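You operate a simulated robot arm through the tools that you are given. There is no shell and no other tool. Be economical: measure what you need, move in short steps, check, and stop when the job is done.

You are at the controls of a simulated two-armed robot. One attempt, no reset.

JOB
Wind the printer paper on 5 lines by hand, then press SPACE 2 times.
Fine: LINE starts at 20; clutch knob OUT, line knob to 5, clutch knob back IN; touch no other button.

Only the result counts: the job must be done as asked and must still hold three seconds after the hand-in. Knocking over, shifting, dropping, spilling or breaking anything else fails it.

ROBOT AND FRAMES
Two 6-joint arms with fingered hands on one trunk, on a base that drives. Base frame: it is fixed to the floor where the robot stands at the start and does not move with it; the origin is under the middle of the robot, x ahead of it, y to its left, z up. Units: m, degrees, N and s.
The left shoulder is at the start at [0.093, 0.155, 1.185], the right one opposite. With the tool pointing down near the work surface each hand reaches from about 0.46 to 0.74 m from the robot's upright axis, wherever it stands, measured 20 degrees to its own side. Places, roughly: black lever [0.6, 0.1, 0.8]; blue lever [0.6, 0, 0.8]; clutch knob [0.7, 0, 0.9]; fine knob [0.6, 0.2, 0.8]; line knob [0.6, 0.1, 0.9]; printer check reset button [0.7, 0, 1.1]; printer restore button [0.6, 0.1, 1.1]; printer space button [0.7, 0, 1.1]; printer start button [0.6, 0.2, 1.1]; printer stop button [0.6, 0.1, 1.1]. Payload 4 kg a hand.
Tool frame (each hand has its own): the origin (TCP) lies between the finger pads and is the grasp point; the fingertips stand 0.026 m ahead of it; z points along the fingers, y is the line along which they close. Largest opening 0.132 m; the body of the gripper starts 0.073 m behind the TCP. The gripper is a hand of 3 fingers: y runs from the thumb to the fingers, the wrist lies at [0, 0, -0.224] in the tool frame, and closing takes about 1.5 s.
Orientation is that of the tool frame in the base frame, as a unit quaternion [x, y, z, w]. With the fingers straight down and closing along the base's y, the tool's x points along the base's -x, its y along +y and its z along -z.

CONTROLS
- The arms move only by the tool step_arm. It takes "left_motion", "right_motion" or both (then of equal length, played together; a hand with none holds still); each is a list of rows, each an object of numbers (a shift or turn left out is 0, a gripper value left out holds the last): "tx", "ty", "tz": the shift along the base's x, y, z in m; "wx", "wy", "wz": the turn, a rotation vector about the base's x, y, z in degrees; "grip": the closure, from 0 (fully open) to 1 (shut). In form: [{"tx": .., "ty": .., "tz": .., "wx": .., "wy": .., "wz": .., "grip": ..}, ...]. A call has 1 to 12 rows; each row is the pose to reach, as a shift and turn from the pose commanded when the call began. Each row takes 0.2 s and may step no farther than 0.05 m and 8.6 degrees from the row before; otherwise, or with a gripper value out of range, the whole call is refused. Where a pose cannot be reached the arm comes as near as it can. A force on the tool above 40 N (or 10 N above the force at the start of the call, whichever is more), or a blocked arm, ends the call early, and 0.2 s more pass. The fingers move at their own pace (about 0.153 m/s each) and stop on an object; they squeeze with about 25 N. The grip force told is the motor's: it shows also when the fingers shut on nothing. Time passes only in rows, and 0.2 s behind the last, so rows that repeat a pose let the fingers close. The reply holds the time, the measured pose of the TCP, the force on the tool along the base axes, the opening and the grip force, in the units named above and with some noise, with the torque about the TCP (base axes, N m) and any sound that the robot's microphone picked up.
- Cameras (640 x 400 px; columns grow to the right, rows downward): "scene" is now at [0.1714, -0.0052, 1.5102]; the picture's right is [-0.04, -1.00, 0.00], its down [-0.51, 0.02, -0.86] and it looks along [0.86, -0.04, -0.51] (base axes); focal length 284 px, centre (320, 200). "left" rides on the left gripper at [-0.061, 0.003, -0.092] in its tool frame; the picture's right is [-0.05, -1.00, 0.00], its down [0.83, -0.04, -0.55] and it looks along [0.55, -0.03, 0.83] (tool axes); focal length 230 px, centre (320, 200). "right" rides on the right gripper at [0.062, 0.003, -0.092] in its tool frame; the picture's right is [-0.05, 1.00, 0.00], its down [-0.83, -0.04, -0.56] and it looks along [-0.56, -0.03, 0.83] (tool axes); focal length 230 px, centre (320, 200).
- camera(camera): a new picture of that camera. It takes no simulated time.
- move_column(by): slides the trunk up (or, below 0, down) by that many m; the arms and the scene camera ride with it, the base frame stays. It gives what a move gives, with no picture.
- base_move(legs): drives the robot by 1 to 6 legs, each [ahead, turn to the left] in m and degrees, along the robot's own axes; the way and the turn of a leg run together, so that a leg with both is an arc; at most 1.5 m and 180 degrees a leg. The arms and the cameras ride along, it lands a little off, and it stops where it bumps. It gives what a move gives.
- preshape(shape, hand): the hand has 3 fingers and takes this shape, open, in about a second: jaw (thumb against the fingers, like two jaws); tri (thumb and two fingers); tip (a fingertip pinch); poke (one finger out to press); point (the index stretched); flat (the hand flat); cup (the hand cupped); fist (a fist). The gripper value then closes the fingers along that shape, each until it touches; the sizes above hold for jaw. It gives what a move gives, with no picture.
- pan_tilt(pan, tilt): turns the head with the scene camera to pan (to the left, within 86 degrees either way) and tilt (down, from -29 to 69), counted from straight ahead of the robot. It gives what a move gives.
- probe_pixels(camera, pixels): for up to 12 pixels [column, row] of the newest picture of that camera ("zoom" is the newest enlarged one), the place [x, y, z] in the base frame of the surface seen there, good to about 0.002 m. It takes no simulated time.
- zoom(camera, box): a new picture of the part [left, top, right, bottom] of that camera's present view, enlarged. It takes no simulated time.
- sign_off(): hands the job in; it is judged then, once.

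Go step by step. Measure first, check grasps and placings, and put right what went wrong. The budget is 80 turns and 78 pictures, counting those below and the enlarged ones. Unless the task says otherwise, let go and move clear before handing in, and close with one line.

The tools are called after "Request:" by a JSON object that holds its "api" and its "payload". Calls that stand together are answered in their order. step_arm: Moves the arms, as the interface text tells. Its arguments: {"type":"object","properties":{"left_motion":{"type":"array","items":{"type":"object","properties":{"tx":{"type":"number"},"ty":{"type":"number"},"tz":{"type":"number"},"wx":{"type":"number"},"wy":{"type":"number"},"wz":{"type":"number"},"grip":{"type":"number"}}}},"right_motion":{"type":"array","items":{"type":"object","properties":{"tx":{"type":"number"},"ty":{"type":"number"},"tz":{"type":"number"},"wx":{"type":"number"},"wy":{"type":"number"},"wz":{"type":"number"},"grip":{"type":"number"}}}}},"required":[]} The other tools are called the same way: move_column (by) slides the trunk up or down; preshape (shape, hand) gives the hand a shape; base_move (legs) drives the base; pan_tilt (pan, tilt) turns the head that bears the scene camera; camera (camera) takes a picture; probe_pixels (camera, pixels) gives the place of the surface under pixels of a picture; zoom (camera, box) takes an enlarged picture of a part of a camera's view; sign_off () hands the job in.

At the start:

```text
clock: 0.0
left_ee_pos: [0.5348, 0.3249, 1.2999]
left_tcp_rot: [0.0, 1.0, 0.0, -0.001]
left_ft_force: [-0.4, -0.4, 1.0]
left_torque: [-0.04, 0.03, 0.01]
left_finger_gap: 0.1319
left_finger_force: 0.1
left_shape: jaw
right_ee_pos: [0.5902, -0.2254, 1.3537]
right_tcp_rot: [-0.001, 1.0, 0.0, -0.001]
right_ft_force: [0.2, -0.1, 0.3]
right_torque: [-0.02, 0.01, 0.0]
right_finger_gap: 0.1317
right_finger_force: 0.1
right_shape: jaw
trunk travel left (down, up): [-0.72, 0.12]
robot x, y, heading: [-0.0008, -0.0016, -0.1]
head pan, tilt: [-2.5, 29.5]
```

scene: 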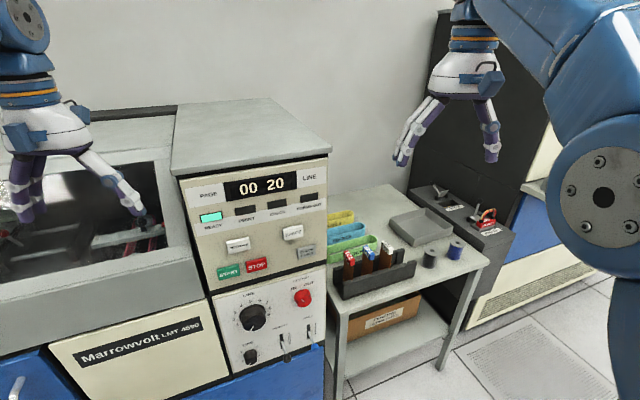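
right: 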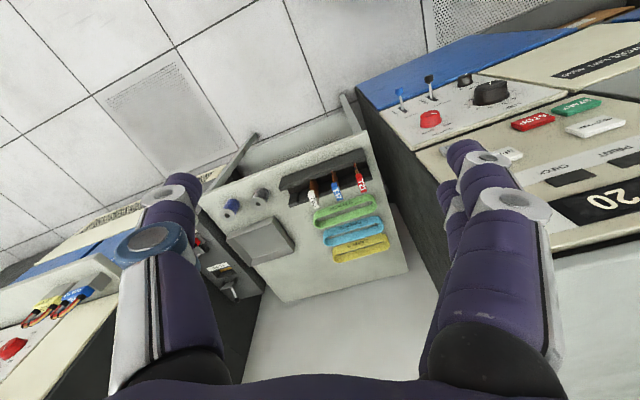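
left: 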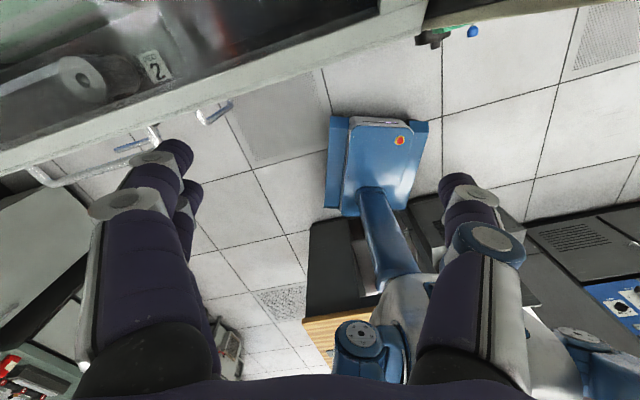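

The scene shows the printer panel at about (255,230) with the red clutch knob at (302,297) and the black line knob at (252,317). I'll zoom in to read the labels.

Request:
{"api": "zoom", "payload": {"camera": "scene", "box": [175, 150, 335, 270]}}

Request:
{"api": "zoom", "payload": {"camera": "scene", "box": [205, 260, 335, 380]}}

Request:
{"api": "probe_pixels", "payload": {"camera": "scene", "pixels": [[302, 297], [252, 317], [250, 356], [285, 340], [308, 328], [293, 232], [237, 245], [306, 251], [229, 272], [257, 265], [300, 275], [225, 300]]}}

```text
3.33 times, centred on (255, 210) of scene
```

zoom: 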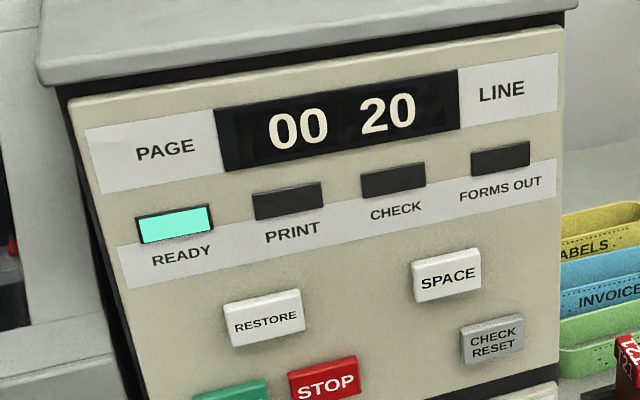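

```text
3.33 times, centred on (270, 320) of scene
```

zoom: 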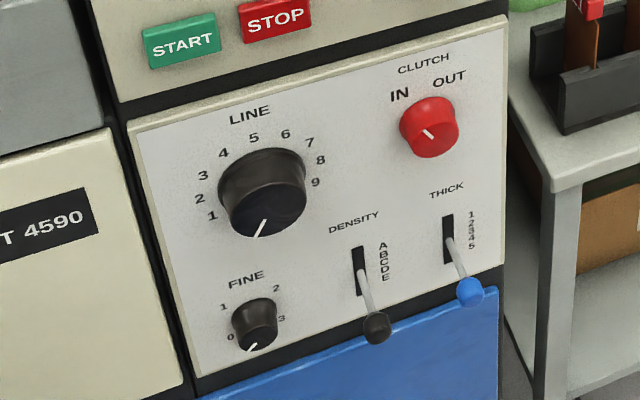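

```text
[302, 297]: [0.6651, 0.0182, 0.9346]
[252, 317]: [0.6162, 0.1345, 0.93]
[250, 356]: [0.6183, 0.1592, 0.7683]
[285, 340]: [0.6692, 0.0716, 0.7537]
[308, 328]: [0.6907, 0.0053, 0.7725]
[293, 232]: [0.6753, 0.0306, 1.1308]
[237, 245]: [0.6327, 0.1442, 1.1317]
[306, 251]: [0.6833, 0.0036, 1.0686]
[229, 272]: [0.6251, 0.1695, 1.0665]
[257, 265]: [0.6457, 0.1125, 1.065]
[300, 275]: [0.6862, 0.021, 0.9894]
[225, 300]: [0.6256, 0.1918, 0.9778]
```

The line knob at zoom (262,190) points down (0) and the red clutch at (430,125) points to IN. I'll measure the panel plane and knob sizes from the zoomed picture.

Request:
{"api": "probe_pixels", "payload": {"camera": "zoom", "pixels": [[160, 130], [485, 45], [205, 350], [490, 255], [262, 215], [222, 185], [303, 175], [272, 150], [432, 140], [402, 130], [458, 120], [430, 98]]}}

Request:
{"api": "probe_pixels", "payload": {"camera": "zoom", "pixels": [[254, 138], [212, 216], [316, 182], [262, 228], [400, 95], [449, 78], [427, 132], [200, 173], [321, 160], [266, 236], [285, 133], [223, 153]]}}

Request:
{"api": "zoom", "payload": {"camera": "scene", "box": [220, 280, 320, 340]}}

```text
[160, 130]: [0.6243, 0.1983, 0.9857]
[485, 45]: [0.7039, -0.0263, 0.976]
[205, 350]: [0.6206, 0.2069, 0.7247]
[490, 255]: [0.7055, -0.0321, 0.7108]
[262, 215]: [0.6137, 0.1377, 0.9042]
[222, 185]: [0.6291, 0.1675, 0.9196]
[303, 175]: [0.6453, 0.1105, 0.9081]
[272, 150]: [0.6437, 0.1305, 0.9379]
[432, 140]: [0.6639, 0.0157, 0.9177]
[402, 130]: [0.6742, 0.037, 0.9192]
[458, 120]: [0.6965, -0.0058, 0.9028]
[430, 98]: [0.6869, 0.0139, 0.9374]
```

```text
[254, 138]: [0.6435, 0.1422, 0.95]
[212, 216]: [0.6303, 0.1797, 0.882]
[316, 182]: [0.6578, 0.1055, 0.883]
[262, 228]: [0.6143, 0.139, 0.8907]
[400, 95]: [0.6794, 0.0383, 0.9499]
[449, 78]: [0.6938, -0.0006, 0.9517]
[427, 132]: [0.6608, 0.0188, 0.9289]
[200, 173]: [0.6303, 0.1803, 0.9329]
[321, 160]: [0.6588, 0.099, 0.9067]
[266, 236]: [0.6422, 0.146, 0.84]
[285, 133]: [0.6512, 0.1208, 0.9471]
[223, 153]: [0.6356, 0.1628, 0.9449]
```

```text
6.40 times, centred on (270, 310) of scene
```

zoom: 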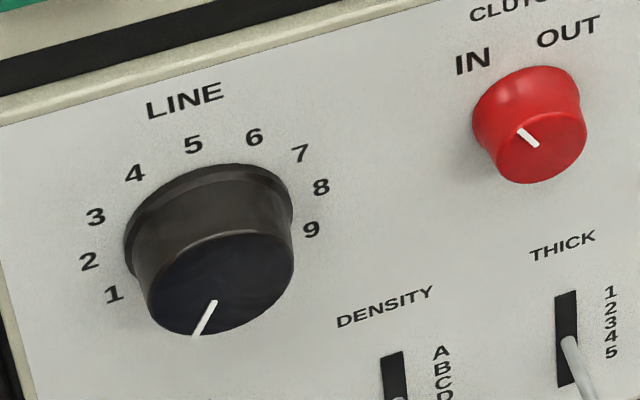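

The panel is vertical, faces about 19.5° off my heading, and the line knob needs about 150° clockwise, by the label positions. Before turning the base I'll check the clearances of the tower top and the low unit on the left.

Request:
{"api": "probe_pixels", "payload": {"camera": "scene", "pixels": [[190, 170], [320, 150], [270, 110], [190, 120], [120, 262], [170, 240], [50, 280], [100, 150], [10, 280], [150, 112], [330, 160], [180, 185]]}}

Request:
{"api": "pan_tilt", "payload": {"pan": 60, "tilt": 30}}

Request:
{"api": "camera", "payload": {"camera": "scene"}}

```text
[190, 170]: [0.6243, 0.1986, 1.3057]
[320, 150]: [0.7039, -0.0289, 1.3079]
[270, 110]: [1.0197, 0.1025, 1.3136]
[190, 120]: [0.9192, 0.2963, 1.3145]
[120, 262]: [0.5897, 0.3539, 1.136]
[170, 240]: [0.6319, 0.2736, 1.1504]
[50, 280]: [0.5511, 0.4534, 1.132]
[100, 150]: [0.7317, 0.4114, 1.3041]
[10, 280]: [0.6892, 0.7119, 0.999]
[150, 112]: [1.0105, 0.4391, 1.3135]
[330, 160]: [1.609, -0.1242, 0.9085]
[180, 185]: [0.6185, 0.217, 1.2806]
```

```text
clock: 1.3
left_ee_pos: [0.5128, 0.323, 1.3092]
left_tcp_rot: [0.0, 1.0, -0.001, 0.007]
left_ft_force: [0.0, -0.3, 0.0]
left_torque: [-0.02, -0.01, -0.01]
left_finger_gap: 0.1318
left_finger_force: 0.0
left_shape: jaw
right_ee_pos: [0.5719, -0.2242, 1.3665]
right_tcp_rot: [-0.001, 1.0, 0.0, 0.008]
right_ft_force: [0.2, 0.0, 0.2]
right_torque: [-0.02, 0.02, 0.0]
right_finger_gap: 0.1319
right_finger_force: 0.0
right_shape: jaw
trunk travel left (down, up): [-0.72, 0.12]
robot x, y, heading: [-0.0018, 0.0023, 0.1]
head pan, tilt: [60.0, 30.0]
```

```text
71 pictures are left
```

scene: 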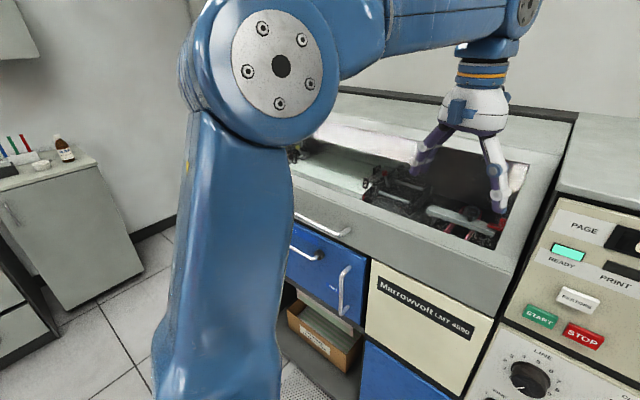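

Nothing blocks the turn (the tower front lies at depth 0.655 along the panel normal, top at z 1.31). I'll back up a little and turn 19.5° to face the panel.

Request:
{"api": "base_move", "payload": {"legs": [[-0.12, 0], [0, 19.5]]}}

Request:
{"api": "pan_tilt", "payload": {"pan": -10, "tilt": 35}}

Request:
{"api": "camera", "payload": {"camera": "scene"}}

```text
clock: 2.1
left_ee_pos: [0.4821, 0.3256, 1.3102]
left_tcp_rot: [0.001, 1.0, -0.001, -0.006]
left_ft_force: [1.9, 0.0, 0.4]
left_torque: [-0.07, 0.03, 0.01]
left_finger_gap: 0.132
left_finger_force: 0.0
left_shape: jaw
right_ee_pos: [0.5289, -0.2241, 1.3852]
right_tcp_rot: [-0.002, 1.0, -0.001, 0.019]
right_ft_force: [0.5, 0.3, -0.7]
right_torque: [0.0, 0.1, -0.01]
right_finger_gap: 0.1319
right_finger_force: 0.1
right_shape: jaw
trunk travel left (down, up): [-0.72, 0.12]
robot x, y, heading: [-0.0082, -0.0014, 0.1]
head pan, tilt: [60.0, 30.0]
stopped in leg 1: the robot was blocked; the commanded pose is now the measured one
```

```text
clock: 3.5
left_ee_pos: [0.4731, 0.3241, 1.2952]
left_tcp_rot: [0.001, 1.0, 0.0, -0.017]
left_ft_force: [0.2, 0.5, 0.0]
left_torque: [0.0, -0.03, -0.02]
left_finger_gap: 0.1317
left_finger_force: 0.0
left_shape: jaw
right_ee_pos: [0.5204, -0.2243, 1.3895]
right_tcp_rot: [-0.001, 1.0, 0.0, 0.024]
right_ft_force: [0.0, 0.6, -0.6]
right_torque: [0.01, 0.03, 0.01]
right_finger_gap: 0.1318
right_finger_force: 0.2
right_shape: jaw
trunk travel left (down, up): [-0.72, 0.12]
robot x, y, heading: [-0.0102, 0.0002, 0.1]
head pan, tilt: [-10.0, 35.0]
```

```text
70 pictures are left
```

scene: 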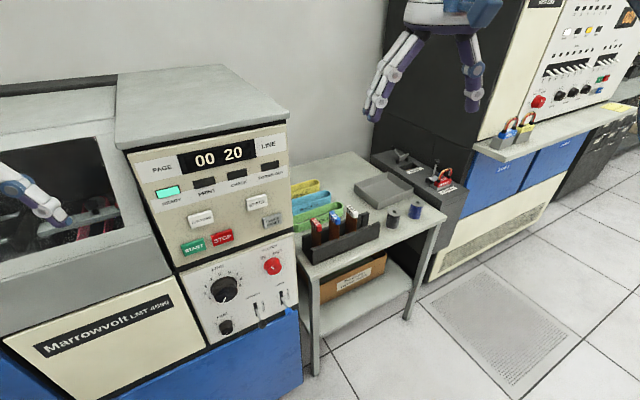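

The base reported being blocked when backing (it moved only 0.01 m), so something may be close behind. I'll look to both sides before trying anything else.

Request:
{"api": "pan_tilt", "payload": {"pan": 86, "tilt": 50}}

Request:
{"api": "camera", "payload": {"camera": "scene"}}

Request:
{"api": "camera", "payload": {"camera": "left"}}

Request:
{"api": "pan_tilt", "payload": {"pan": -86, "tilt": 50}}

Request:
{"api": "camera", "payload": {"camera": "scene"}}

```text
clock: 5.2
left_ee_pos: [0.474, 0.3233, 1.2942]
left_tcp_rot: [0.001, 1.0, 0.0, -0.017]
left_ft_force: [-0.2, 0.6, 0.6]
left_torque: [0.02, -0.01, -0.02]
left_finger_gap: 0.1322
left_finger_force: 0.1
left_shape: jaw
right_ee_pos: [0.5211, -0.2245, 1.388]
right_tcp_rot: [-0.001, 1.0, 0.0, 0.024]
right_ft_force: [-0.3, -0.3, -0.3]
right_torque: [-0.02, -0.02, 0.02]
right_finger_gap: 0.132
right_finger_force: 0.1
right_shape: jaw
trunk travel left (down, up): [-0.72, 0.12]
robot x, y, heading: [-0.0101, -0.0014, -0.1]
head pan, tilt: [85.9, 50.0]
```

```text
69 pictures are left
```

scene: 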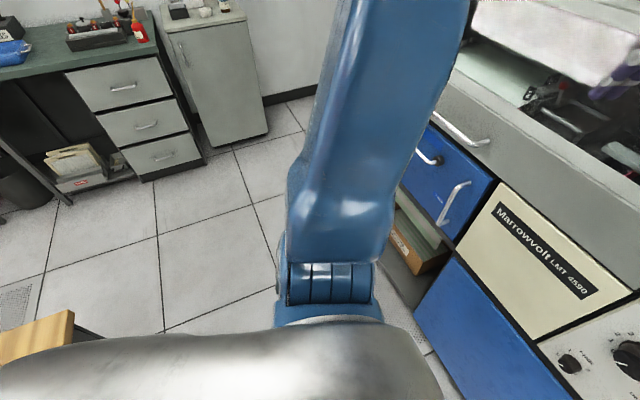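

```text
68 pictures are left
```

left: 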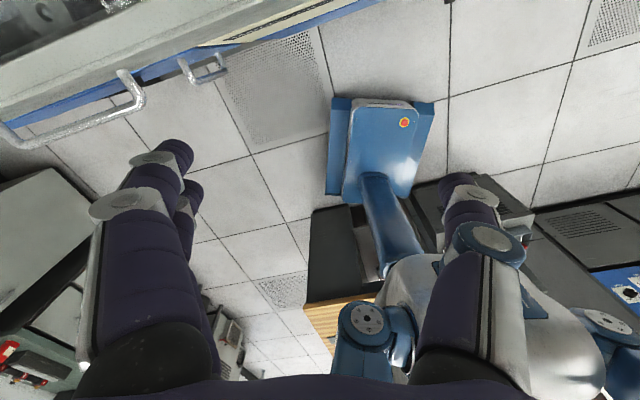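

```text
clock: 7.8
left_ee_pos: [0.4726, 0.3252, 1.2956]
left_tcp_rot: [0.001, 1.0, 0.0, -0.017]
left_ft_force: [-0.4, -0.1, 0.5]
left_torque: [0.03, -0.01, 0.02]
left_finger_gap: 0.1319
left_finger_force: 0.0
left_shape: jaw
right_ee_pos: [0.5212, -0.2244, 1.3886]
right_tcp_rot: [-0.001, 1.0, 0.0, 0.024]
right_ft_force: [-0.3, -0.2, -0.6]
right_torque: [0.0, 0.0, 0.04]
right_finger_gap: 0.1319
right_finger_force: 0.1
right_shape: jaw
trunk travel left (down, up): [-0.72, 0.12]
robot x, y, heading: [-0.0084, 0.0024, 0.1]
head pan, tilt: [-85.9, 50.0]
```

```text
67 pictures are left
```

scene: 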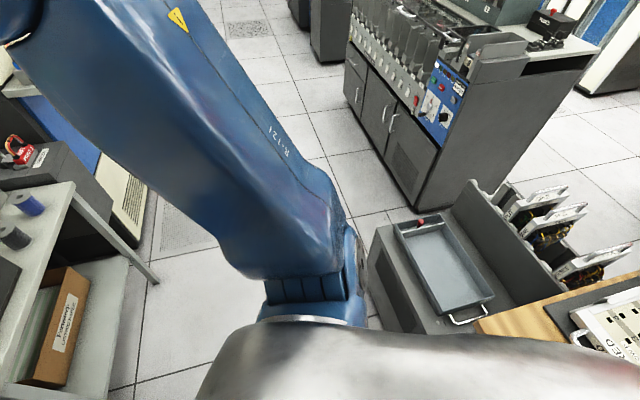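

A desk stands right behind, so the base stays put. The right arm's wrist reach computes fine from here, so I'll raise the trunk for elbow room and aim the head at the panel.

Request:
{"api": "move_column", "payload": {"by": 0.11}}

Request:
{"api": "pan_tilt", "payload": {"pan": 5, "tilt": 45}}

Request:
{"api": "camera", "payload": {"camera": "scene"}}

```text
clock: 9.2
left_ee_pos: [0.4754, 0.3244, 1.4022]
left_tcp_rot: [0.001, 1.0, 0.0, -0.019]
left_ft_force: [-0.2, -0.5, -0.4]
left_torque: [-0.03, 0.01, 0.0]
left_finger_gap: 0.132
left_finger_force: 0.1
left_shape: jaw
right_ee_pos: [0.5217, -0.2244, 1.4982]
right_tcp_rot: [-0.001, 1.0, 0.0, 0.023]
right_ft_force: [0.0, -0.4, 1.1]
right_torque: [0.0, 0.03, -0.01]
right_finger_gap: 0.132
right_finger_force: 0.1
right_shape: jaw
trunk travel left (down, up): [-0.83, 0.01]
robot x, y, heading: [-0.0085, 0.0022, 0.0]
head pan, tilt: [-85.9, 50.0]
```

```text
clock: 10.9
left_ee_pos: [0.4739, 0.3241, 1.4029]
left_tcp_rot: [0.001, 1.0, 0.0, -0.019]
left_ft_force: [0.0, 0.2, -0.6]
left_torque: [0.01, 0.01, 0.04]
left_finger_gap: 0.1323
left_finger_force: 0.0
left_shape: jaw
right_ee_pos: [0.521, -0.2248, 1.4996]
right_tcp_rot: [-0.001, 1.0, 0.0, 0.023]
right_ft_force: [0.3, -0.2, 0.3]
right_torque: [-0.02, 0.02, 0.01]
right_finger_gap: 0.1318
right_finger_force: 0.1
right_shape: jaw
trunk travel left (down, up): [-0.83, 0.01]
robot x, y, heading: [-0.0068, -0.0009, -0.0]
head pan, tilt: [5.0, 45.0]
```

```text
66 pictures are left
```

scene: 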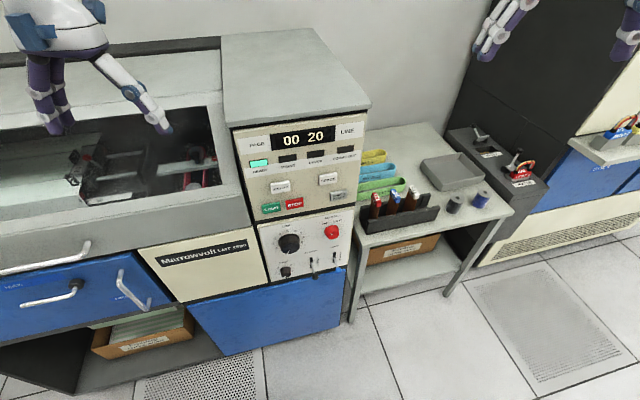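

The scene is clear in front of the panel. I'll tilt the right hand to horizontal while lowering it.

Request:
{"api": "step_arm", "payload": {"right_motion": [{"tz": -0.04, "wy": -7.5, "tx": 0.002, "ty": 0.005}, {"tz": -0.08, "wy": -15, "tx": 0.004, "ty": 0.01}, {"tz": -0.12, "wy": -22.5, "tx": 0.006, "ty": 0.015}, {"tz": -0.16, "wy": -30, "tx": 0.008, "ty": 0.02}, {"tz": -0.2, "wy": -37.5, "tx": 0.01, "ty": 0.025}, {"tz": -0.24, "wy": -45, "tx": 0.012, "ty": 0.03}, {"tz": -0.28, "wy": -52.5, "tx": 0.014, "ty": 0.035}, {"tz": -0.32, "wy": -60, "tx": 0.016, "ty": 0.04}, {"tz": -0.36, "wy": -67.5, "tx": 0.018, "ty": 0.045}, {"tz": -0.4, "wy": -75, "tx": 0.02, "ty": 0.05}, {"tz": -0.44, "wy": -82.5, "tx": 0.022, "ty": 0.055}, {"tz": -0.48, "wy": -88, "tx": 0.024, "ty": 0.06}]}}

```text
clock: 13.5
left_ee_pos: [0.474, 0.3234, 1.4033]
left_tcp_rot: [0.001, 1.0, 0.002, -0.019]
left_ft_force: [-0.5, -0.4, 0.1]
left_torque: [-0.03, 0.0, -0.02]
left_finger_gap: 0.132
left_finger_force: 0.2
left_shape: jaw
right_ee_pos: [0.6002, -0.1531, 1.2725]
right_tcp_rot: [0.03, 0.903, 0.03, 0.428]
right_ft_force: [0.2, -0.1, 0.2]
right_torque: [0.0, -0.03, -0.02]
right_finger_gap: 0.1319
right_finger_force: 0.0
right_shape: jaw
right hand out of reach, approached as far as the arm can: row 2, 3, 4, 5, 6, 7, 8, 9, 10, 11, 12
trunk travel left (down, up): [-0.83, 0.01]
robot x, y, heading: [-0.006, 0.0001, 0.1]
head pan, tilt: [5.0, 45.0]
```

The arm stopped about 51° tilted at (0.60,-0.15,1.27), short of the target. I'll look at its configuration.

Request:
{"api": "pan_tilt", "payload": {"pan": -30, "tilt": 35}}

Request:
{"api": "camera", "payload": {"camera": "scene"}}

Request:
{"api": "camera", "payload": {"camera": "right"}}

```text
clock: 14.5
left_ee_pos: [0.4742, 0.3249, 1.4031]
left_tcp_rot: [0.0, 1.0, 0.0, -0.02]
left_ft_force: [0.0, -0.8, 0.0]
left_torque: [0.0, -0.03, -0.01]
left_finger_gap: 0.132
left_finger_force: 0.0
left_shape: jaw
right_ee_pos: [0.5999, -0.1526, 1.2732]
right_tcp_rot: [0.03, 0.903, 0.03, 0.428]
right_ft_force: [0.2, -0.4, 0.0]
right_torque: [0.0, -0.03, 0.0]
right_finger_gap: 0.132
right_finger_force: 0.2
right_shape: jaw
trunk travel left (down, up): [-0.83, 0.01]
robot x, y, heading: [-0.0071, 0.0008, 0.2]
head pan, tilt: [-30.0, 35.0]
```

```text
65 pictures are left
```

scene: 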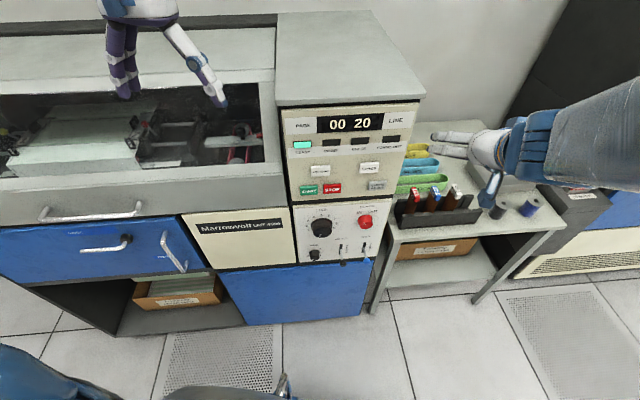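

```text
64 pictures are left
```

right: 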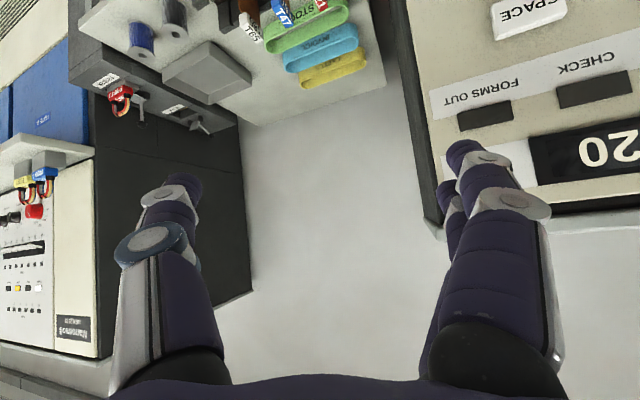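

Let me test what limits it: from here, lower it and tilt on in small steps, watching the result.

Request:
{"api": "step_arm", "payload": {"right_motion": [{"tz": -0.04, "tx": 0}, {"tz": -0.08}, {"tz": -0.12}]}}

Request:
{"api": "camera", "payload": {"camera": "scene"}}

```text
clock: 15.3
left_ee_pos: [0.4749, 0.3229, 1.4016]
left_tcp_rot: [0.002, 1.0, 0.001, -0.02]
left_ft_force: [-0.7, -0.9, 0.0]
left_torque: [-0.02, -0.01, 0.01]
left_finger_gap: 0.1318
left_finger_force: 0.0
left_shape: jaw
right_ee_pos: [0.6291, -0.1442, 1.272]
right_tcp_rot: [0.035, 0.898, 0.024, 0.438]
right_ft_force: [-0.4, -1.0, -0.7]
right_torque: [-0.02, -0.02, 0.01]
right_finger_gap: 0.1321
right_finger_force: 0.1
right_shape: jaw
right hand out of reach, approached as far as the arm can: row 1, 2, 3
trunk travel left (down, up): [-0.83, 0.01]
robot x, y, heading: [-0.0056, 0.0004, 0.0]
head pan, tilt: [-30.0, 35.0]
```

```text
63 pictures are left
```

scene: 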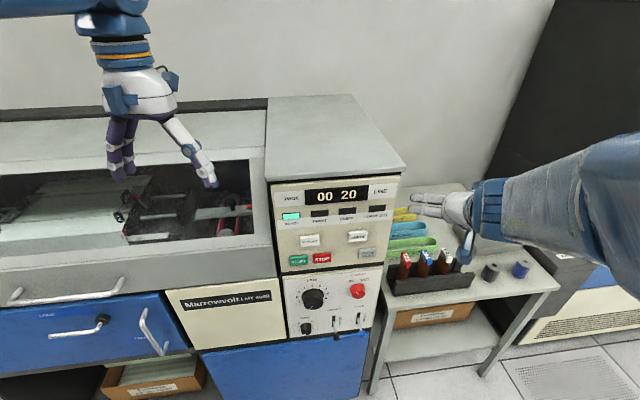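

The view shifted, so I'll check that probing still agrees with my earlier panel numbers (clutch at (358,291), line knob at (313,298)) and probe the right forearm.

Request:
{"api": "probe_pixels", "payload": {"camera": "scene", "pixels": [[358, 291], [313, 298], [290, 325], [378, 270], [450, 208], [490, 210], [545, 195], [610, 190], [635, 150], [415, 208], [440, 285], [620, 260]]}}

Request:
{"api": "pan_tilt", "payload": {"pan": -60, "tilt": 10}}

Request:
{"api": "camera", "payload": {"camera": "scene"}}

```text
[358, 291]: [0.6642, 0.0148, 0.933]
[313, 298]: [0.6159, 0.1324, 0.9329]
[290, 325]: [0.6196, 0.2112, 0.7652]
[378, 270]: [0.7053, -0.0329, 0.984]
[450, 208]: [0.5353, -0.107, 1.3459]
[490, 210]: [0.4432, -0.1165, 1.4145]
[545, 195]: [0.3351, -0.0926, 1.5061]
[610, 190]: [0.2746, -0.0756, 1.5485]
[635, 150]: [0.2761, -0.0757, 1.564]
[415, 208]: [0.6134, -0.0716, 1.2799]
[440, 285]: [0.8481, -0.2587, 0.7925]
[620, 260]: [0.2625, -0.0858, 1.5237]
```

```text
clock: 16.2
left_ee_pos: [0.4735, 0.3247, 1.4021]
left_tcp_rot: [0.001, 1.0, 0.001, -0.019]
left_ft_force: [-0.4, 0.0, 0.2]
left_torque: [-0.02, -0.01, -0.01]
left_finger_gap: 0.1322
left_finger_force: 0.0
left_shape: jaw
right_ee_pos: [0.6269, -0.1446, 1.2628]
right_tcp_rot: [0.037, 0.902, 0.026, 0.428]
right_ft_force: [0.2, 0.3, 1.0]
right_torque: [0.02, -0.03, -0.01]
right_finger_gap: 0.1321
right_finger_force: 0.0
right_shape: jaw
trunk travel left (down, up): [-0.83, 0.01]
robot x, y, heading: [-0.0118, -0.0007, 0.4]
head pan, tilt: [-60.0, 10.0]
```

```text
62 pictures are left
```

scene: 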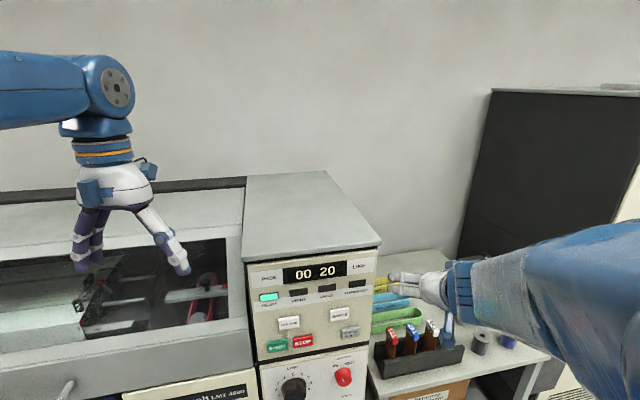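

The geometry is consistent (clutch probes at the same place); the elbow is folded too tightly, so I'll un-tilt and lower the hand in front first, then tilt when low.

Request:
{"api": "step_arm", "payload": {"right_motion": [{"tx": 0.0, "tz": -0.02, "wy": 5}, {"tx": 0.0, "tz": -0.05, "wy": 10}, {"tx": 0.0, "tz": -0.08, "wy": 15}, {"tx": -0.01, "tz": -0.11, "wy": 20, "ty": -0.01}, {"tx": -0.02, "tz": -0.14, "wy": 25, "ty": -0.02}, {"tx": -0.03, "tz": -0.17, "wy": 30, "ty": -0.03}]}}

Request:
{"api": "pan_tilt", "payload": {"pan": 0, "tilt": 40}}

Request:
{"api": "camera", "payload": {"camera": "scene"}}

```text
clock: 17.2
left_ee_pos: [0.4584, 0.3253, 1.3763]
left_tcp_rot: [0.001, 0.998, 0.0, -0.059]
left_ft_force: [0.4, -0.1, 0.0]
left_torque: [-0.03, 0.01, 0.02]
left_finger_gap: 0.1319
left_finger_force: 0.1
left_shape: jaw
right_ee_pos: [0.6137, -0.1491, 1.173]
right_tcp_rot: [0.007, 0.953, -0.006, 0.304]
right_ft_force: [0.5, 0.1, 0.4]
right_torque: [0.01, -0.03, 0.02]
right_finger_gap: 0.1318
right_finger_force: 0.0
right_shape: jaw
trunk travel left (down, up): [-0.83, 0.01]
robot x, y, heading: [-0.0089, 0.0014, -0.2]
head pan, tilt: [-60.0, 10.0]
stopped in row 5 (right hand): the arm was blocked; the commanded pose is now the measured one
```

```text
clock: 18.5
left_ee_pos: [0.4577, 0.3236, 1.3778]
left_tcp_rot: [0.002, 0.998, 0.0, -0.056]
left_ft_force: [-0.2, -1.1, 0.9]
left_torque: [-0.02, 0.01, 0.0]
left_finger_gap: 0.1322
left_finger_force: 0.0
left_shape: jaw
right_ee_pos: [0.6135, -0.1484, 1.1708]
right_tcp_rot: [0.006, 0.953, -0.006, 0.303]
right_ft_force: [-0.3, 0.2, -0.1]
right_torque: [-0.04, -0.01, 0.02]
right_finger_gap: 0.1318
right_finger_force: 0.1
right_shape: jaw
trunk travel left (down, up): [-0.83, 0.01]
robot x, y, heading: [-0.008, 0.0015, 0.2]
head pan, tilt: [0.0, 40.0]
```

```text
61 pictures are left
```

scene: 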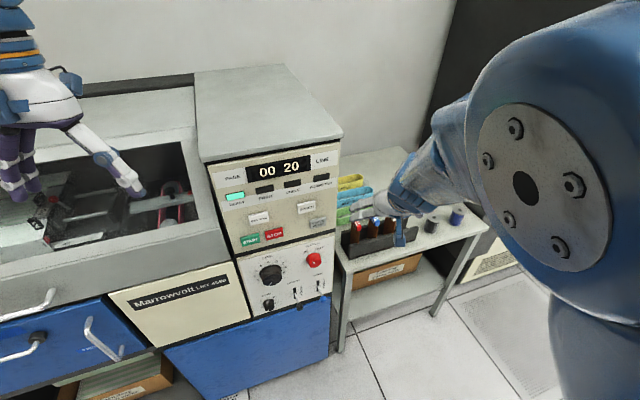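

The right arm was blocked with its elbow disc (525,185) right beside the head. I'll measure where the elbow is and look around.

Request:
{"api": "probe_pixels", "payload": {"camera": "scene", "pixels": [[525, 188], [480, 60], [620, 100], [600, 320], [430, 150], [405, 200], [30, 85], [130, 185], [15, 190], [560, 280], [470, 130], [630, 360]]}}

Request:
{"api": "pan_tilt", "payload": {"pan": -50, "tilt": 20}}

Request:
{"api": "camera", "payload": {"camera": "scene"}}

Request:
{"api": "pan_tilt", "payload": {"pan": 50, "tilt": 20}}

Request:
{"api": "camera", "payload": {"camera": "scene"}}

```text
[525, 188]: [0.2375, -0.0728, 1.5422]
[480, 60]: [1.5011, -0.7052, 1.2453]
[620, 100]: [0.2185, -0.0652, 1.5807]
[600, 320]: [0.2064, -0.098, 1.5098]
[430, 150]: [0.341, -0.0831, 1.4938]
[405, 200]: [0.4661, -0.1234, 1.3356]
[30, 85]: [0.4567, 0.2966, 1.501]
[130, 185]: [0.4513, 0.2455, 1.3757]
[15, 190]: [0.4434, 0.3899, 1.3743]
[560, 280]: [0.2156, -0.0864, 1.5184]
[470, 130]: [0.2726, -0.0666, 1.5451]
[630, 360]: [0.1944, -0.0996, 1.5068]
```

```text
clock: 19.7
left_ee_pos: [0.4596, 0.3245, 1.3773]
left_tcp_rot: [0.002, 0.998, 0.0, -0.056]
left_ft_force: [0.3, -0.8, -0.9]
left_torque: [-0.01, -0.01, 0.01]
left_finger_gap: 0.1318
left_finger_force: 0.0
left_shape: jaw
right_ee_pos: [0.6133, -0.149, 1.1714]
right_tcp_rot: [0.008, 0.953, -0.008, 0.302]
right_ft_force: [0.8, 0.8, 0.0]
right_torque: [0.0, -0.02, 0.0]
right_finger_gap: 0.1319
right_finger_force: 0.0
right_shape: jaw
trunk travel left (down, up): [-0.83, 0.01]
robot x, y, heading: [-0.0073, -0.0016, 0.2]
head pan, tilt: [-50.0, 20.0]
```

```text
60 pictures are left
```

scene: 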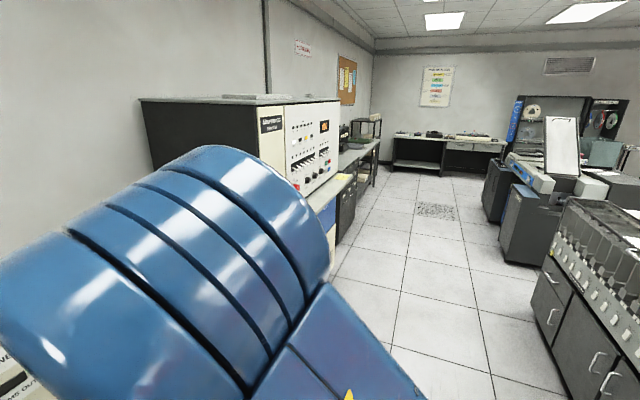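

```text
clock: 21.5
left_ee_pos: [0.458, 0.3242, 1.3781]
left_tcp_rot: [0.002, 0.998, 0.0, -0.055]
left_ft_force: [-0.4, 0.7, -0.9]
left_torque: [-0.04, -0.01, 0.04]
left_finger_gap: 0.1319
left_finger_force: 0.0
left_shape: jaw
right_ee_pos: [0.614, -0.1487, 1.1712]
right_tcp_rot: [0.006, 0.953, -0.006, 0.303]
right_ft_force: [0.1, -0.6, 0.4]
right_torque: [0.0, 0.06, 0.0]
right_finger_gap: 0.1317
right_finger_force: 0.1
right_shape: jaw
trunk travel left (down, up): [-0.83, 0.01]
robot x, y, heading: [-0.0095, 0.0014, 0.0]
head pan, tilt: [50.0, 20.0]
```

```text
59 pictures are left
```

scene: 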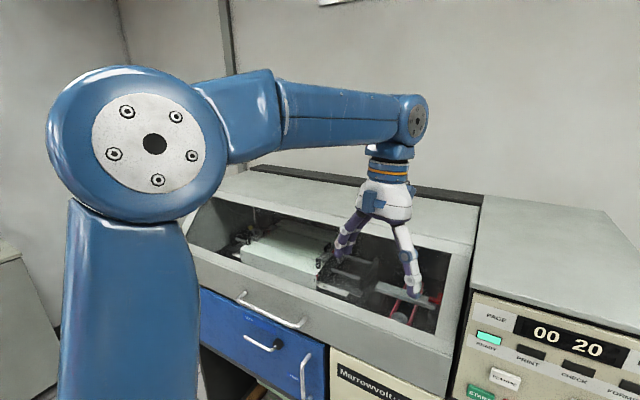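

The right elbow (0.24,-0.07,1.54) is rubbing the head. I'll swing the hand to the right, which yaws the arm away from the head.

Request:
{"api": "pan_tilt", "payload": {"pan": 0, "tilt": 45}}

Request:
{"api": "step_arm", "payload": {"right_motion": [{"ty": -0.03}, {"ty": -0.06}, {"ty": -0.09}, {"ty": -0.12}, {"ty": -0.15}]}}

Request:
{"api": "camera", "payload": {"camera": "scene"}}

```text
clock: 22.7
left_ee_pos: [0.4588, 0.3247, 1.3773]
left_tcp_rot: [0.002, 0.998, 0.0, -0.056]
left_ft_force: [0.8, 0.1, -0.6]
left_torque: [0.0, 0.03, 0.01]
left_finger_gap: 0.1321
left_finger_force: 0.1
left_shape: jaw
right_ee_pos: [0.6136, -0.1493, 1.1709]
right_tcp_rot: [0.007, 0.953, -0.007, 0.302]
right_ft_force: [-0.8, 0.0, -0.4]
right_torque: [0.06, 0.0, -0.01]
right_finger_gap: 0.1319
right_finger_force: 0.1
right_shape: jaw
trunk travel left (down, up): [-0.83, 0.01]
robot x, y, heading: [-0.0067, 0.0018, 0.2]
head pan, tilt: [0.0, 45.0]
```

```text
clock: 23.9
left_ee_pos: [0.4592, 0.3209, 1.3781]
left_tcp_rot: [0.002, 0.998, 0.002, -0.056]
left_ft_force: [0.8, 0.0, -0.3]
left_torque: [0.03, 0.0, 0.0]
left_finger_gap: 0.132
left_finger_force: 0.1
left_shape: jaw
right_ee_pos: [0.6131, -0.2988, 1.1722]
right_tcp_rot: [0.005, 0.953, -0.005, 0.302]
right_ft_force: [-0.2, -0.3, 1.1]
right_torque: [0.03, -0.01, 0.02]
right_finger_gap: 0.1321
right_finger_force: 0.0
right_shape: jaw
trunk travel left (down, up): [-0.83, 0.01]
robot x, y, heading: [-0.0086, 0.0003, -0.1]
head pan, tilt: [0.0, 45.0]
```

```text
58 pictures are left
```

scene: 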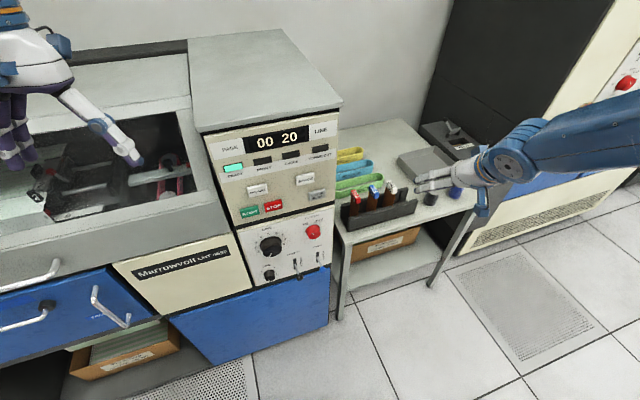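

The arm is free of the head. Now straight down first, then tilt to horizontal.

Request:
{"api": "step_arm", "payload": {"right_motion": [{"tz": -0.045}, {"tz": -0.09}, {"tz": -0.135}, {"tz": -0.18, "ty": 0.01}, {"tz": -0.21, "ty": 0.02, "wy": -8}, {"tz": -0.22, "ty": 0.03, "wy": -16}, {"tz": -0.23, "ty": 0.04, "wy": -24}, {"tz": -0.24, "ty": 0.05, "wy": -32}, {"tz": -0.24, "ty": 0.05, "wy": -40}, {"tz": -0.24, "ty": 0.05, "wy": -48}, {"tz": -0.24, "ty": 0.05, "wy": -55}]}}

Request:
{"api": "camera", "payload": {"camera": "scene"}}

```text
clock: 26.3
left_ee_pos: [0.4594, 0.3242, 1.3778]
left_tcp_rot: [0.002, 0.998, 0.0, -0.056]
left_ft_force: [0.6, -0.2, 0.8]
left_torque: [0.02, 0.01, 0.02]
left_finger_gap: 0.1319
left_finger_force: 0.0
left_shape: jaw
right_ee_pos: [0.5937, -0.1697, 0.9375]
right_tcp_rot: [0.024, 0.706, -0.023, 0.707]
right_ft_force: [-0.2, 0.1, -0.1]
right_torque: [-0.03, -0.01, 0.01]
right_finger_gap: 0.1321
right_finger_force: 0.0
right_shape: jaw
right hand out of reach, approached as far as the arm can: row 4, 5, 6, 7, 8, 9, 10, 11
trunk travel left (down, up): [-0.83, 0.01]
robot x, y, heading: [-0.0065, -0.001, -0.1]
head pan, tilt: [0.0, 45.0]
```

```text
57 pictures are left
```

scene: 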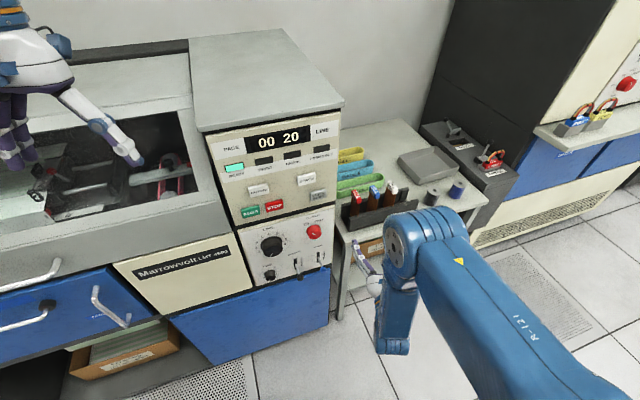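

The hand is now horizontal near (0.59,-0.17,0.94). Next I'll yaw it to face the panel and line up in front of the clutch knob at a standoff.

Request:
{"api": "step_arm", "payload": {"right_motion": [{"tx": -0.02, "ty": 0.03, "tz": -0.004, "wz": 4.7}, {"tx": -0.02, "ty": 0.06, "tz": -0.008, "wz": 9.4}, {"tx": -0.015, "ty": 0.09, "tz": -0.012, "wz": 14}, {"tx": -0.01, "ty": 0.12, "tz": -0.016, "wz": 18.7}, {"tx": -0.005, "ty": 0.157, "tz": -0.02, "wz": 23.3}, {"tx": -0.005, "ty": 0.157, "tz": -0.02, "wz": 23.3}]}}

Request:
{"api": "camera", "payload": {"camera": "right"}}

Request:
{"api": "camera", "payload": {"camera": "scene"}}

```text
clock: 27.7
left_ee_pos: [0.4598, 0.3233, 1.3763]
left_tcp_rot: [0.002, 0.998, 0.001, -0.057]
left_ft_force: [0.3, 0.1, 0.5]
left_torque: [-0.03, -0.01, 0.01]
left_finger_gap: 0.132
left_finger_force: 0.1
left_shape: jaw
right_ee_pos: [0.5602, -0.0786, 0.9467]
right_tcp_rot: [-0.045, 0.705, 0.047, 0.706]
right_ft_force: [-0.6, 0.0, 0.5]
right_torque: [-0.01, 0.01, 0.01]
right_finger_gap: 0.1319
right_finger_force: 0.0
right_shape: jaw
right hand out of reach, approached as far as the arm can: row 1, 2, 3, 4, 5, 6
trunk travel left (down, up): [-0.83, 0.01]
robot x, y, heading: [-0.0106, -0.0028, 0.1]
head pan, tilt: [0.0, 45.0]
```

```text
56 pictures are left
```

right: 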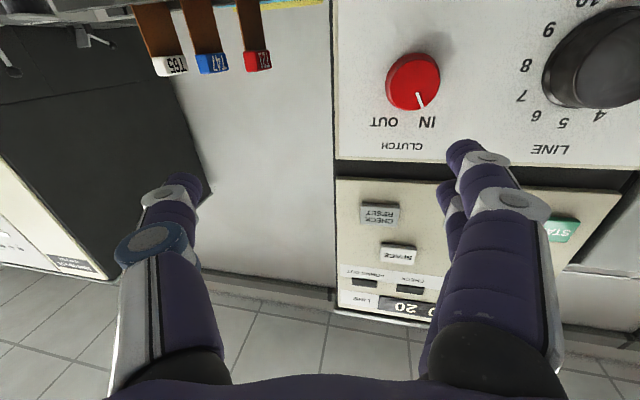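

```text
55 pictures are left
```

scene: 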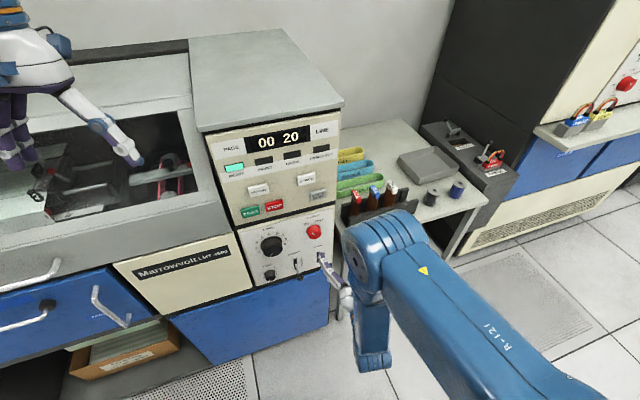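

The arm only got part way (y −0.079, yaw 7.5°). I'll test whether moving in closer to the panel frees it.

Request:
{"api": "step_arm", "payload": {"right_motion": [{"tx": 0.03}, {"tx": 0.05}]}}

```text
clock: 28.3
left_ee_pos: [0.4591, 0.3253, 1.3763]
left_tcp_rot: [0.001, 0.998, 0.0, -0.057]
left_ft_force: [-0.3, -0.6, -0.5]
left_torque: [-0.03, -0.03, 0.0]
left_finger_gap: 0.132
left_finger_force: 0.1
left_shape: jaw
right_ee_pos: [0.6022, -0.0668, 0.9529]
right_tcp_rot: [-0.042, 0.706, 0.043, 0.706]
right_ft_force: [0.4, 0.2, 0.4]
right_torque: [0.02, 0.0, 0.01]
right_finger_gap: 0.132
right_finger_force: 0.1
right_shape: jaw
right hand out of reach, approached as far as the arm can: row 1, 2
trunk travel left (down, up): [-0.83, 0.01]
robot x, y, heading: [-0.0084, 0.0003, -0.1]
head pan, tilt: [0.0, 45.0]
```

I'll isolate the limit by asking for yaw only, then sideways only.

Request:
{"api": "step_arm", "payload": {"right_motion": [{"wz": 4}, {"wz": 8}, {"wz": 12}]}}

Request:
{"api": "step_arm", "payload": {"right_motion": [{"ty": 0.03}, {"ty": 0.05}]}}

Request:
{"api": "step_arm", "payload": {"right_motion": [{"tz": -0.02}, {"tz": -0.04}]}}

Request:
{"api": "camera", "payload": {"camera": "scene"}}

```text
clock: 29.1
left_ee_pos: [0.4592, 0.3234, 1.3772]
left_tcp_rot: [0.002, 0.998, 0.0, -0.056]
left_ft_force: [0.3, 0.2, 0.1]
left_torque: [-0.02, 0.0, 0.03]
left_finger_gap: 0.1317
left_finger_force: 0.0
left_shape: jaw
right_ee_pos: [0.602, -0.0676, 0.9537]
right_tcp_rot: [-0.041, 0.706, 0.042, 0.706]
right_ft_force: [0.0, 0.6, 0.3]
right_torque: [0.03, 0.0, 0.0]
right_finger_gap: 0.132
right_finger_force: 0.0
right_shape: jaw
right hand out of reach, approached as far as the arm can: row 1, 2, 3
trunk travel left (down, up): [-0.83, 0.01]
robot x, y, heading: [-0.0061, 0.0008, 0.0]
head pan, tilt: [0.0, 45.0]
```

```text
clock: 29.7
left_ee_pos: [0.4597, 0.3247, 1.3765]
left_tcp_rot: [0.002, 0.998, 0.001, -0.057]
left_ft_force: [-0.4, 0.5, 0.4]
left_torque: [-0.01, 0.0, 0.04]
left_finger_gap: 0.1323
left_finger_force: 0.1
left_shape: jaw
right_ee_pos: [0.6142, -0.053, 0.9419]
right_tcp_rot: [-0.042, 0.705, 0.043, 0.706]
right_ft_force: [0.6, 0.8, -0.5]
right_torque: [0.0, 0.0, 0.0]
right_finger_gap: 0.1318
right_finger_force: 0.1
right_shape: jaw
right hand out of reach, approached as far as the arm can: row 1, 2
trunk travel left (down, up): [-0.83, 0.01]
robot x, y, heading: [-0.0075, -0.0024, -0.2]
head pan, tilt: [0.0, 45.0]
```

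```text
clock: 30.3
left_ee_pos: [0.4591, 0.3245, 1.3772]
left_tcp_rot: [0.002, 0.998, 0.0, -0.056]
left_ft_force: [0.9, -0.3, -0.7]
left_torque: [0.0, -0.02, 0.01]
left_finger_gap: 0.1321
left_finger_force: 0.1
left_shape: jaw
right_ee_pos: [0.6098, -0.0417, 0.906]
right_tcp_rot: [-0.04, 0.707, 0.042, 0.705]
right_ft_force: [-0.5, 0.3, -0.4]
right_torque: [-0.01, -0.01, 0.0]
right_finger_gap: 0.1319
right_finger_force: 0.2
right_shape: jaw
right hand out of reach, approached as far as the arm can: row 2
trunk travel left (down, up): [-0.83, 0.01]
robot x, y, heading: [-0.0096, -0.0032, -0.1]
head pan, tilt: [0.0, 45.0]
```

```text
54 pictures are left
```

scene: 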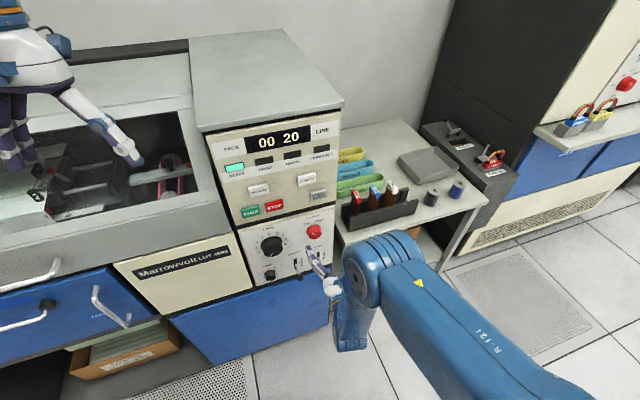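

Yaw sticks at about 7° whatever I ask, so a wrist joint seems at its limit. I'll test whether a different hand roll (which I need anyway for turning knobs) frees it.

Request:
{"api": "step_arm", "payload": {"right_motion": [{"wx": -8}, {"wx": -16}, {"wx": -24}, {"wx": -32}, {"wx": -40}]}}

Request:
{"api": "step_arm", "payload": {"right_motion": [{"wz": 4}, {"wz": 8}]}}

Request:
{"api": "probe_pixels", "payload": {"camera": "scene", "pixels": [[360, 275], [410, 250], [540, 370], [350, 345], [345, 310], [400, 290], [470, 310], [332, 285]]}}

```text
clock: 31.5
left_ee_pos: [0.459, 0.3244, 1.3785]
left_tcp_rot: [0.002, 0.998, 0.0, -0.055]
left_ft_force: [-0.1, -0.6, -0.1]
left_torque: [0.01, -0.04, 0.03]
left_finger_gap: 0.1321
left_finger_force: 0.1
left_shape: jaw
right_ee_pos: [0.6119, -0.0471, 0.9022]
right_tcp_rot: [-0.281, 0.677, -0.202, 0.65]
right_ft_force: [-0.2, -1.3, -1.1]
right_torque: [0.01, -0.03, 0.0]
right_finger_gap: 0.1319
right_finger_force: 0.1
right_shape: jaw
right hand out of reach, approached as far as the arm can: row 4, 5
trunk travel left (down, up): [-0.83, 0.01]
robot x, y, heading: [-0.0104, -0.0005, 0.1]
head pan, tilt: [0.0, 45.0]
```

```text
clock: 32.1
left_ee_pos: [0.4594, 0.324, 1.3776]
left_tcp_rot: [0.002, 0.998, 0.0, -0.056]
left_ft_force: [-0.2, 0.7, -0.3]
left_torque: [-0.01, 0.0, -0.04]
left_finger_gap: 0.1321
left_finger_force: 0.1
left_shape: jaw
right_ee_pos: [0.609, -0.0451, 0.9128]
right_tcp_rot: [-0.295, 0.673, -0.189, 0.651]
right_ft_force: [-0.6, 0.0, -0.1]
right_torque: [0.0, 0.0, 0.0]
right_finger_gap: 0.1319
right_finger_force: 0.1
right_shape: jaw
right hand out of reach, approached as far as the arm can: row 1, 2
trunk travel left (down, up): [-0.83, 0.01]
robot x, y, heading: [-0.0041, -0.0008, -0.1]
head pan, tilt: [0.0, 45.0]
```

```text
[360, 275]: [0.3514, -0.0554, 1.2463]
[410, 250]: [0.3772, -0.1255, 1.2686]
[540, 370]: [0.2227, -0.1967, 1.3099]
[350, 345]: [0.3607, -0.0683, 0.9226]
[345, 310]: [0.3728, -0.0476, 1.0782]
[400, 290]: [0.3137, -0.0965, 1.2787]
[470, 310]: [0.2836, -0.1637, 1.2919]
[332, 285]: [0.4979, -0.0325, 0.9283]
```

Yaw tracks the shoulder-to-hand plane, which at the clutch itself is about 16°, close to the 19.5° needed. So I'll simply go to the pre-grasp point in front of the clutch and see.

Request:
{"api": "step_arm", "payload": {"right_motion": [{"tx": 0.0, "ty": 0.02, "wz": 4}, {"tx": 0.0, "ty": 0.04, "wz": 8}, {"tx": 0.01, "ty": 0.05, "wz": 10}, {"tx": 0.01, "ty": 0.05, "wz": 10}]}}

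Request:
{"api": "camera", "payload": {"camera": "right"}}

```text
clock: 33.1
left_ee_pos: [0.4588, 0.324, 1.3779]
left_tcp_rot: [0.001, 0.998, 0.0, -0.056]
left_ft_force: [0.5, 0.7, -0.2]
left_torque: [-0.06, 0.0, -0.02]
left_finger_gap: 0.1318
left_finger_force: 0.1
left_shape: jaw
right_ee_pos: [0.6085, -0.0464, 0.9111]
right_tcp_rot: [-0.294, 0.674, -0.189, 0.651]
right_ft_force: [-0.8, 0.3, -0.8]
right_torque: [0.02, 0.02, 0.0]
right_finger_gap: 0.1318
right_finger_force: 0.1
right_shape: jaw
right hand out of reach, approached as far as the arm can: row 1, 2, 3, 4
trunk travel left (down, up): [-0.83, 0.01]
robot x, y, heading: [-0.0106, 0.005, 0.2]
head pan, tilt: [0.0, 45.0]
```

```text
53 pictures are left
```

right: 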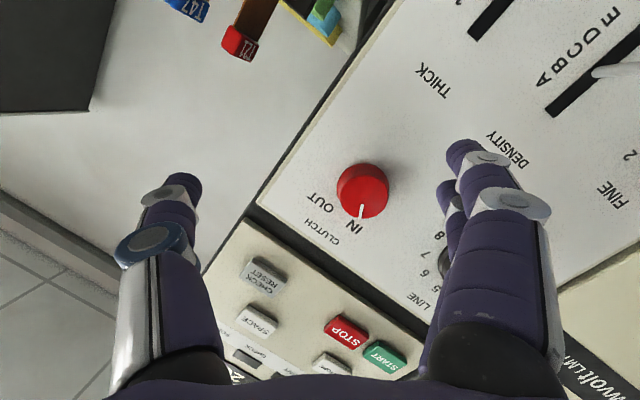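

The arm didn't move at all: the inward shoulder yaw is at its limit. Turning the base 19.5° left will fix that. First I retract the hand from the panel, then drive 5 cm ahead (off the desk) and turn.

Request:
{"api": "step_arm", "payload": {"right_motion": [{"tx": -0.02, "ty": -0.02}, {"tx": -0.04, "ty": -0.04}, {"tx": -0.06, "ty": -0.06}, {"tx": -0.08, "ty": -0.08}]}}

Request:
{"api": "camera", "payload": {"camera": "left"}}

Request:
{"api": "pan_tilt", "payload": {"pan": 0, "tilt": 69}}

Request:
{"api": "camera", "payload": {"camera": "scene"}}

```text
clock: 34.1
left_ee_pos: [0.4585, 0.324, 1.3783]
left_tcp_rot: [0.002, 0.998, 0.001, -0.056]
left_ft_force: [-0.1, 0.5, 0.2]
left_torque: [0.01, 0.01, -0.02]
left_finger_gap: 0.132
left_finger_force: 0.2
left_shape: jaw
right_ee_pos: [0.5178, -0.0988, 0.9267]
right_tcp_rot: [-0.291, 0.676, -0.192, 0.65]
right_ft_force: [0.3, -0.8, 0.2]
right_torque: [0.03, -0.04, -0.02]
right_finger_gap: 0.1318
right_finger_force: 0.0
right_shape: jaw
right hand out of reach, approached as far as the arm can: row 1, 2, 3, 4
trunk travel left (down, up): [-0.83, 0.01]
robot x, y, heading: [-0.0078, 0.0001, 0.1]
head pan, tilt: [0.0, 45.0]
```

```text
52 pictures are left
```

left: 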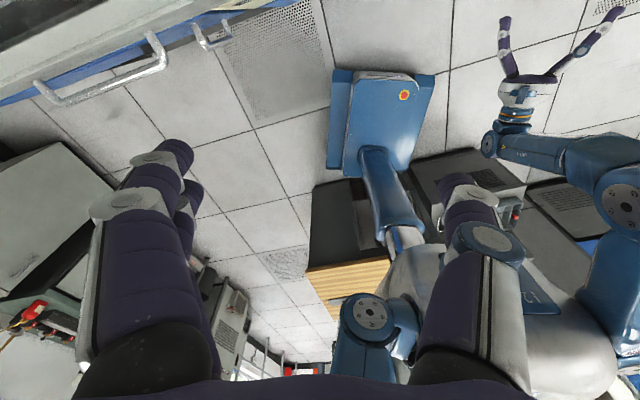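

```text
clock: 34.9
left_ee_pos: [0.4593, 0.3246, 1.3784]
left_tcp_rot: [0.002, 0.998, 0.0, -0.055]
left_ft_force: [0.2, -0.2, -0.4]
left_torque: [-0.01, -0.01, 0.0]
left_finger_gap: 0.132
left_finger_force: 0.1
left_shape: jaw
right_ee_pos: [0.5178, -0.0975, 0.9274]
right_tcp_rot: [-0.291, 0.676, -0.193, 0.649]
right_ft_force: [0.1, -0.6, 0.0]
right_torque: [0.0, -0.03, -0.01]
right_finger_gap: 0.1318
right_finger_force: 0.0
right_shape: jaw
trunk travel left (down, up): [-0.83, 0.01]
robot x, y, heading: [-0.0068, 0.0057, 0.0]
head pan, tilt: [0.0, 68.8]
```

```text
51 pictures are left
```

scene: 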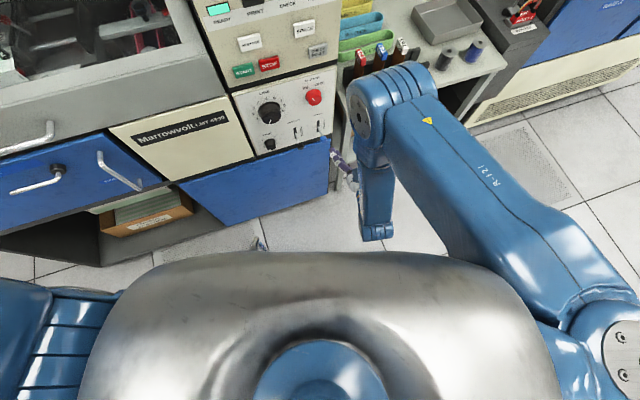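

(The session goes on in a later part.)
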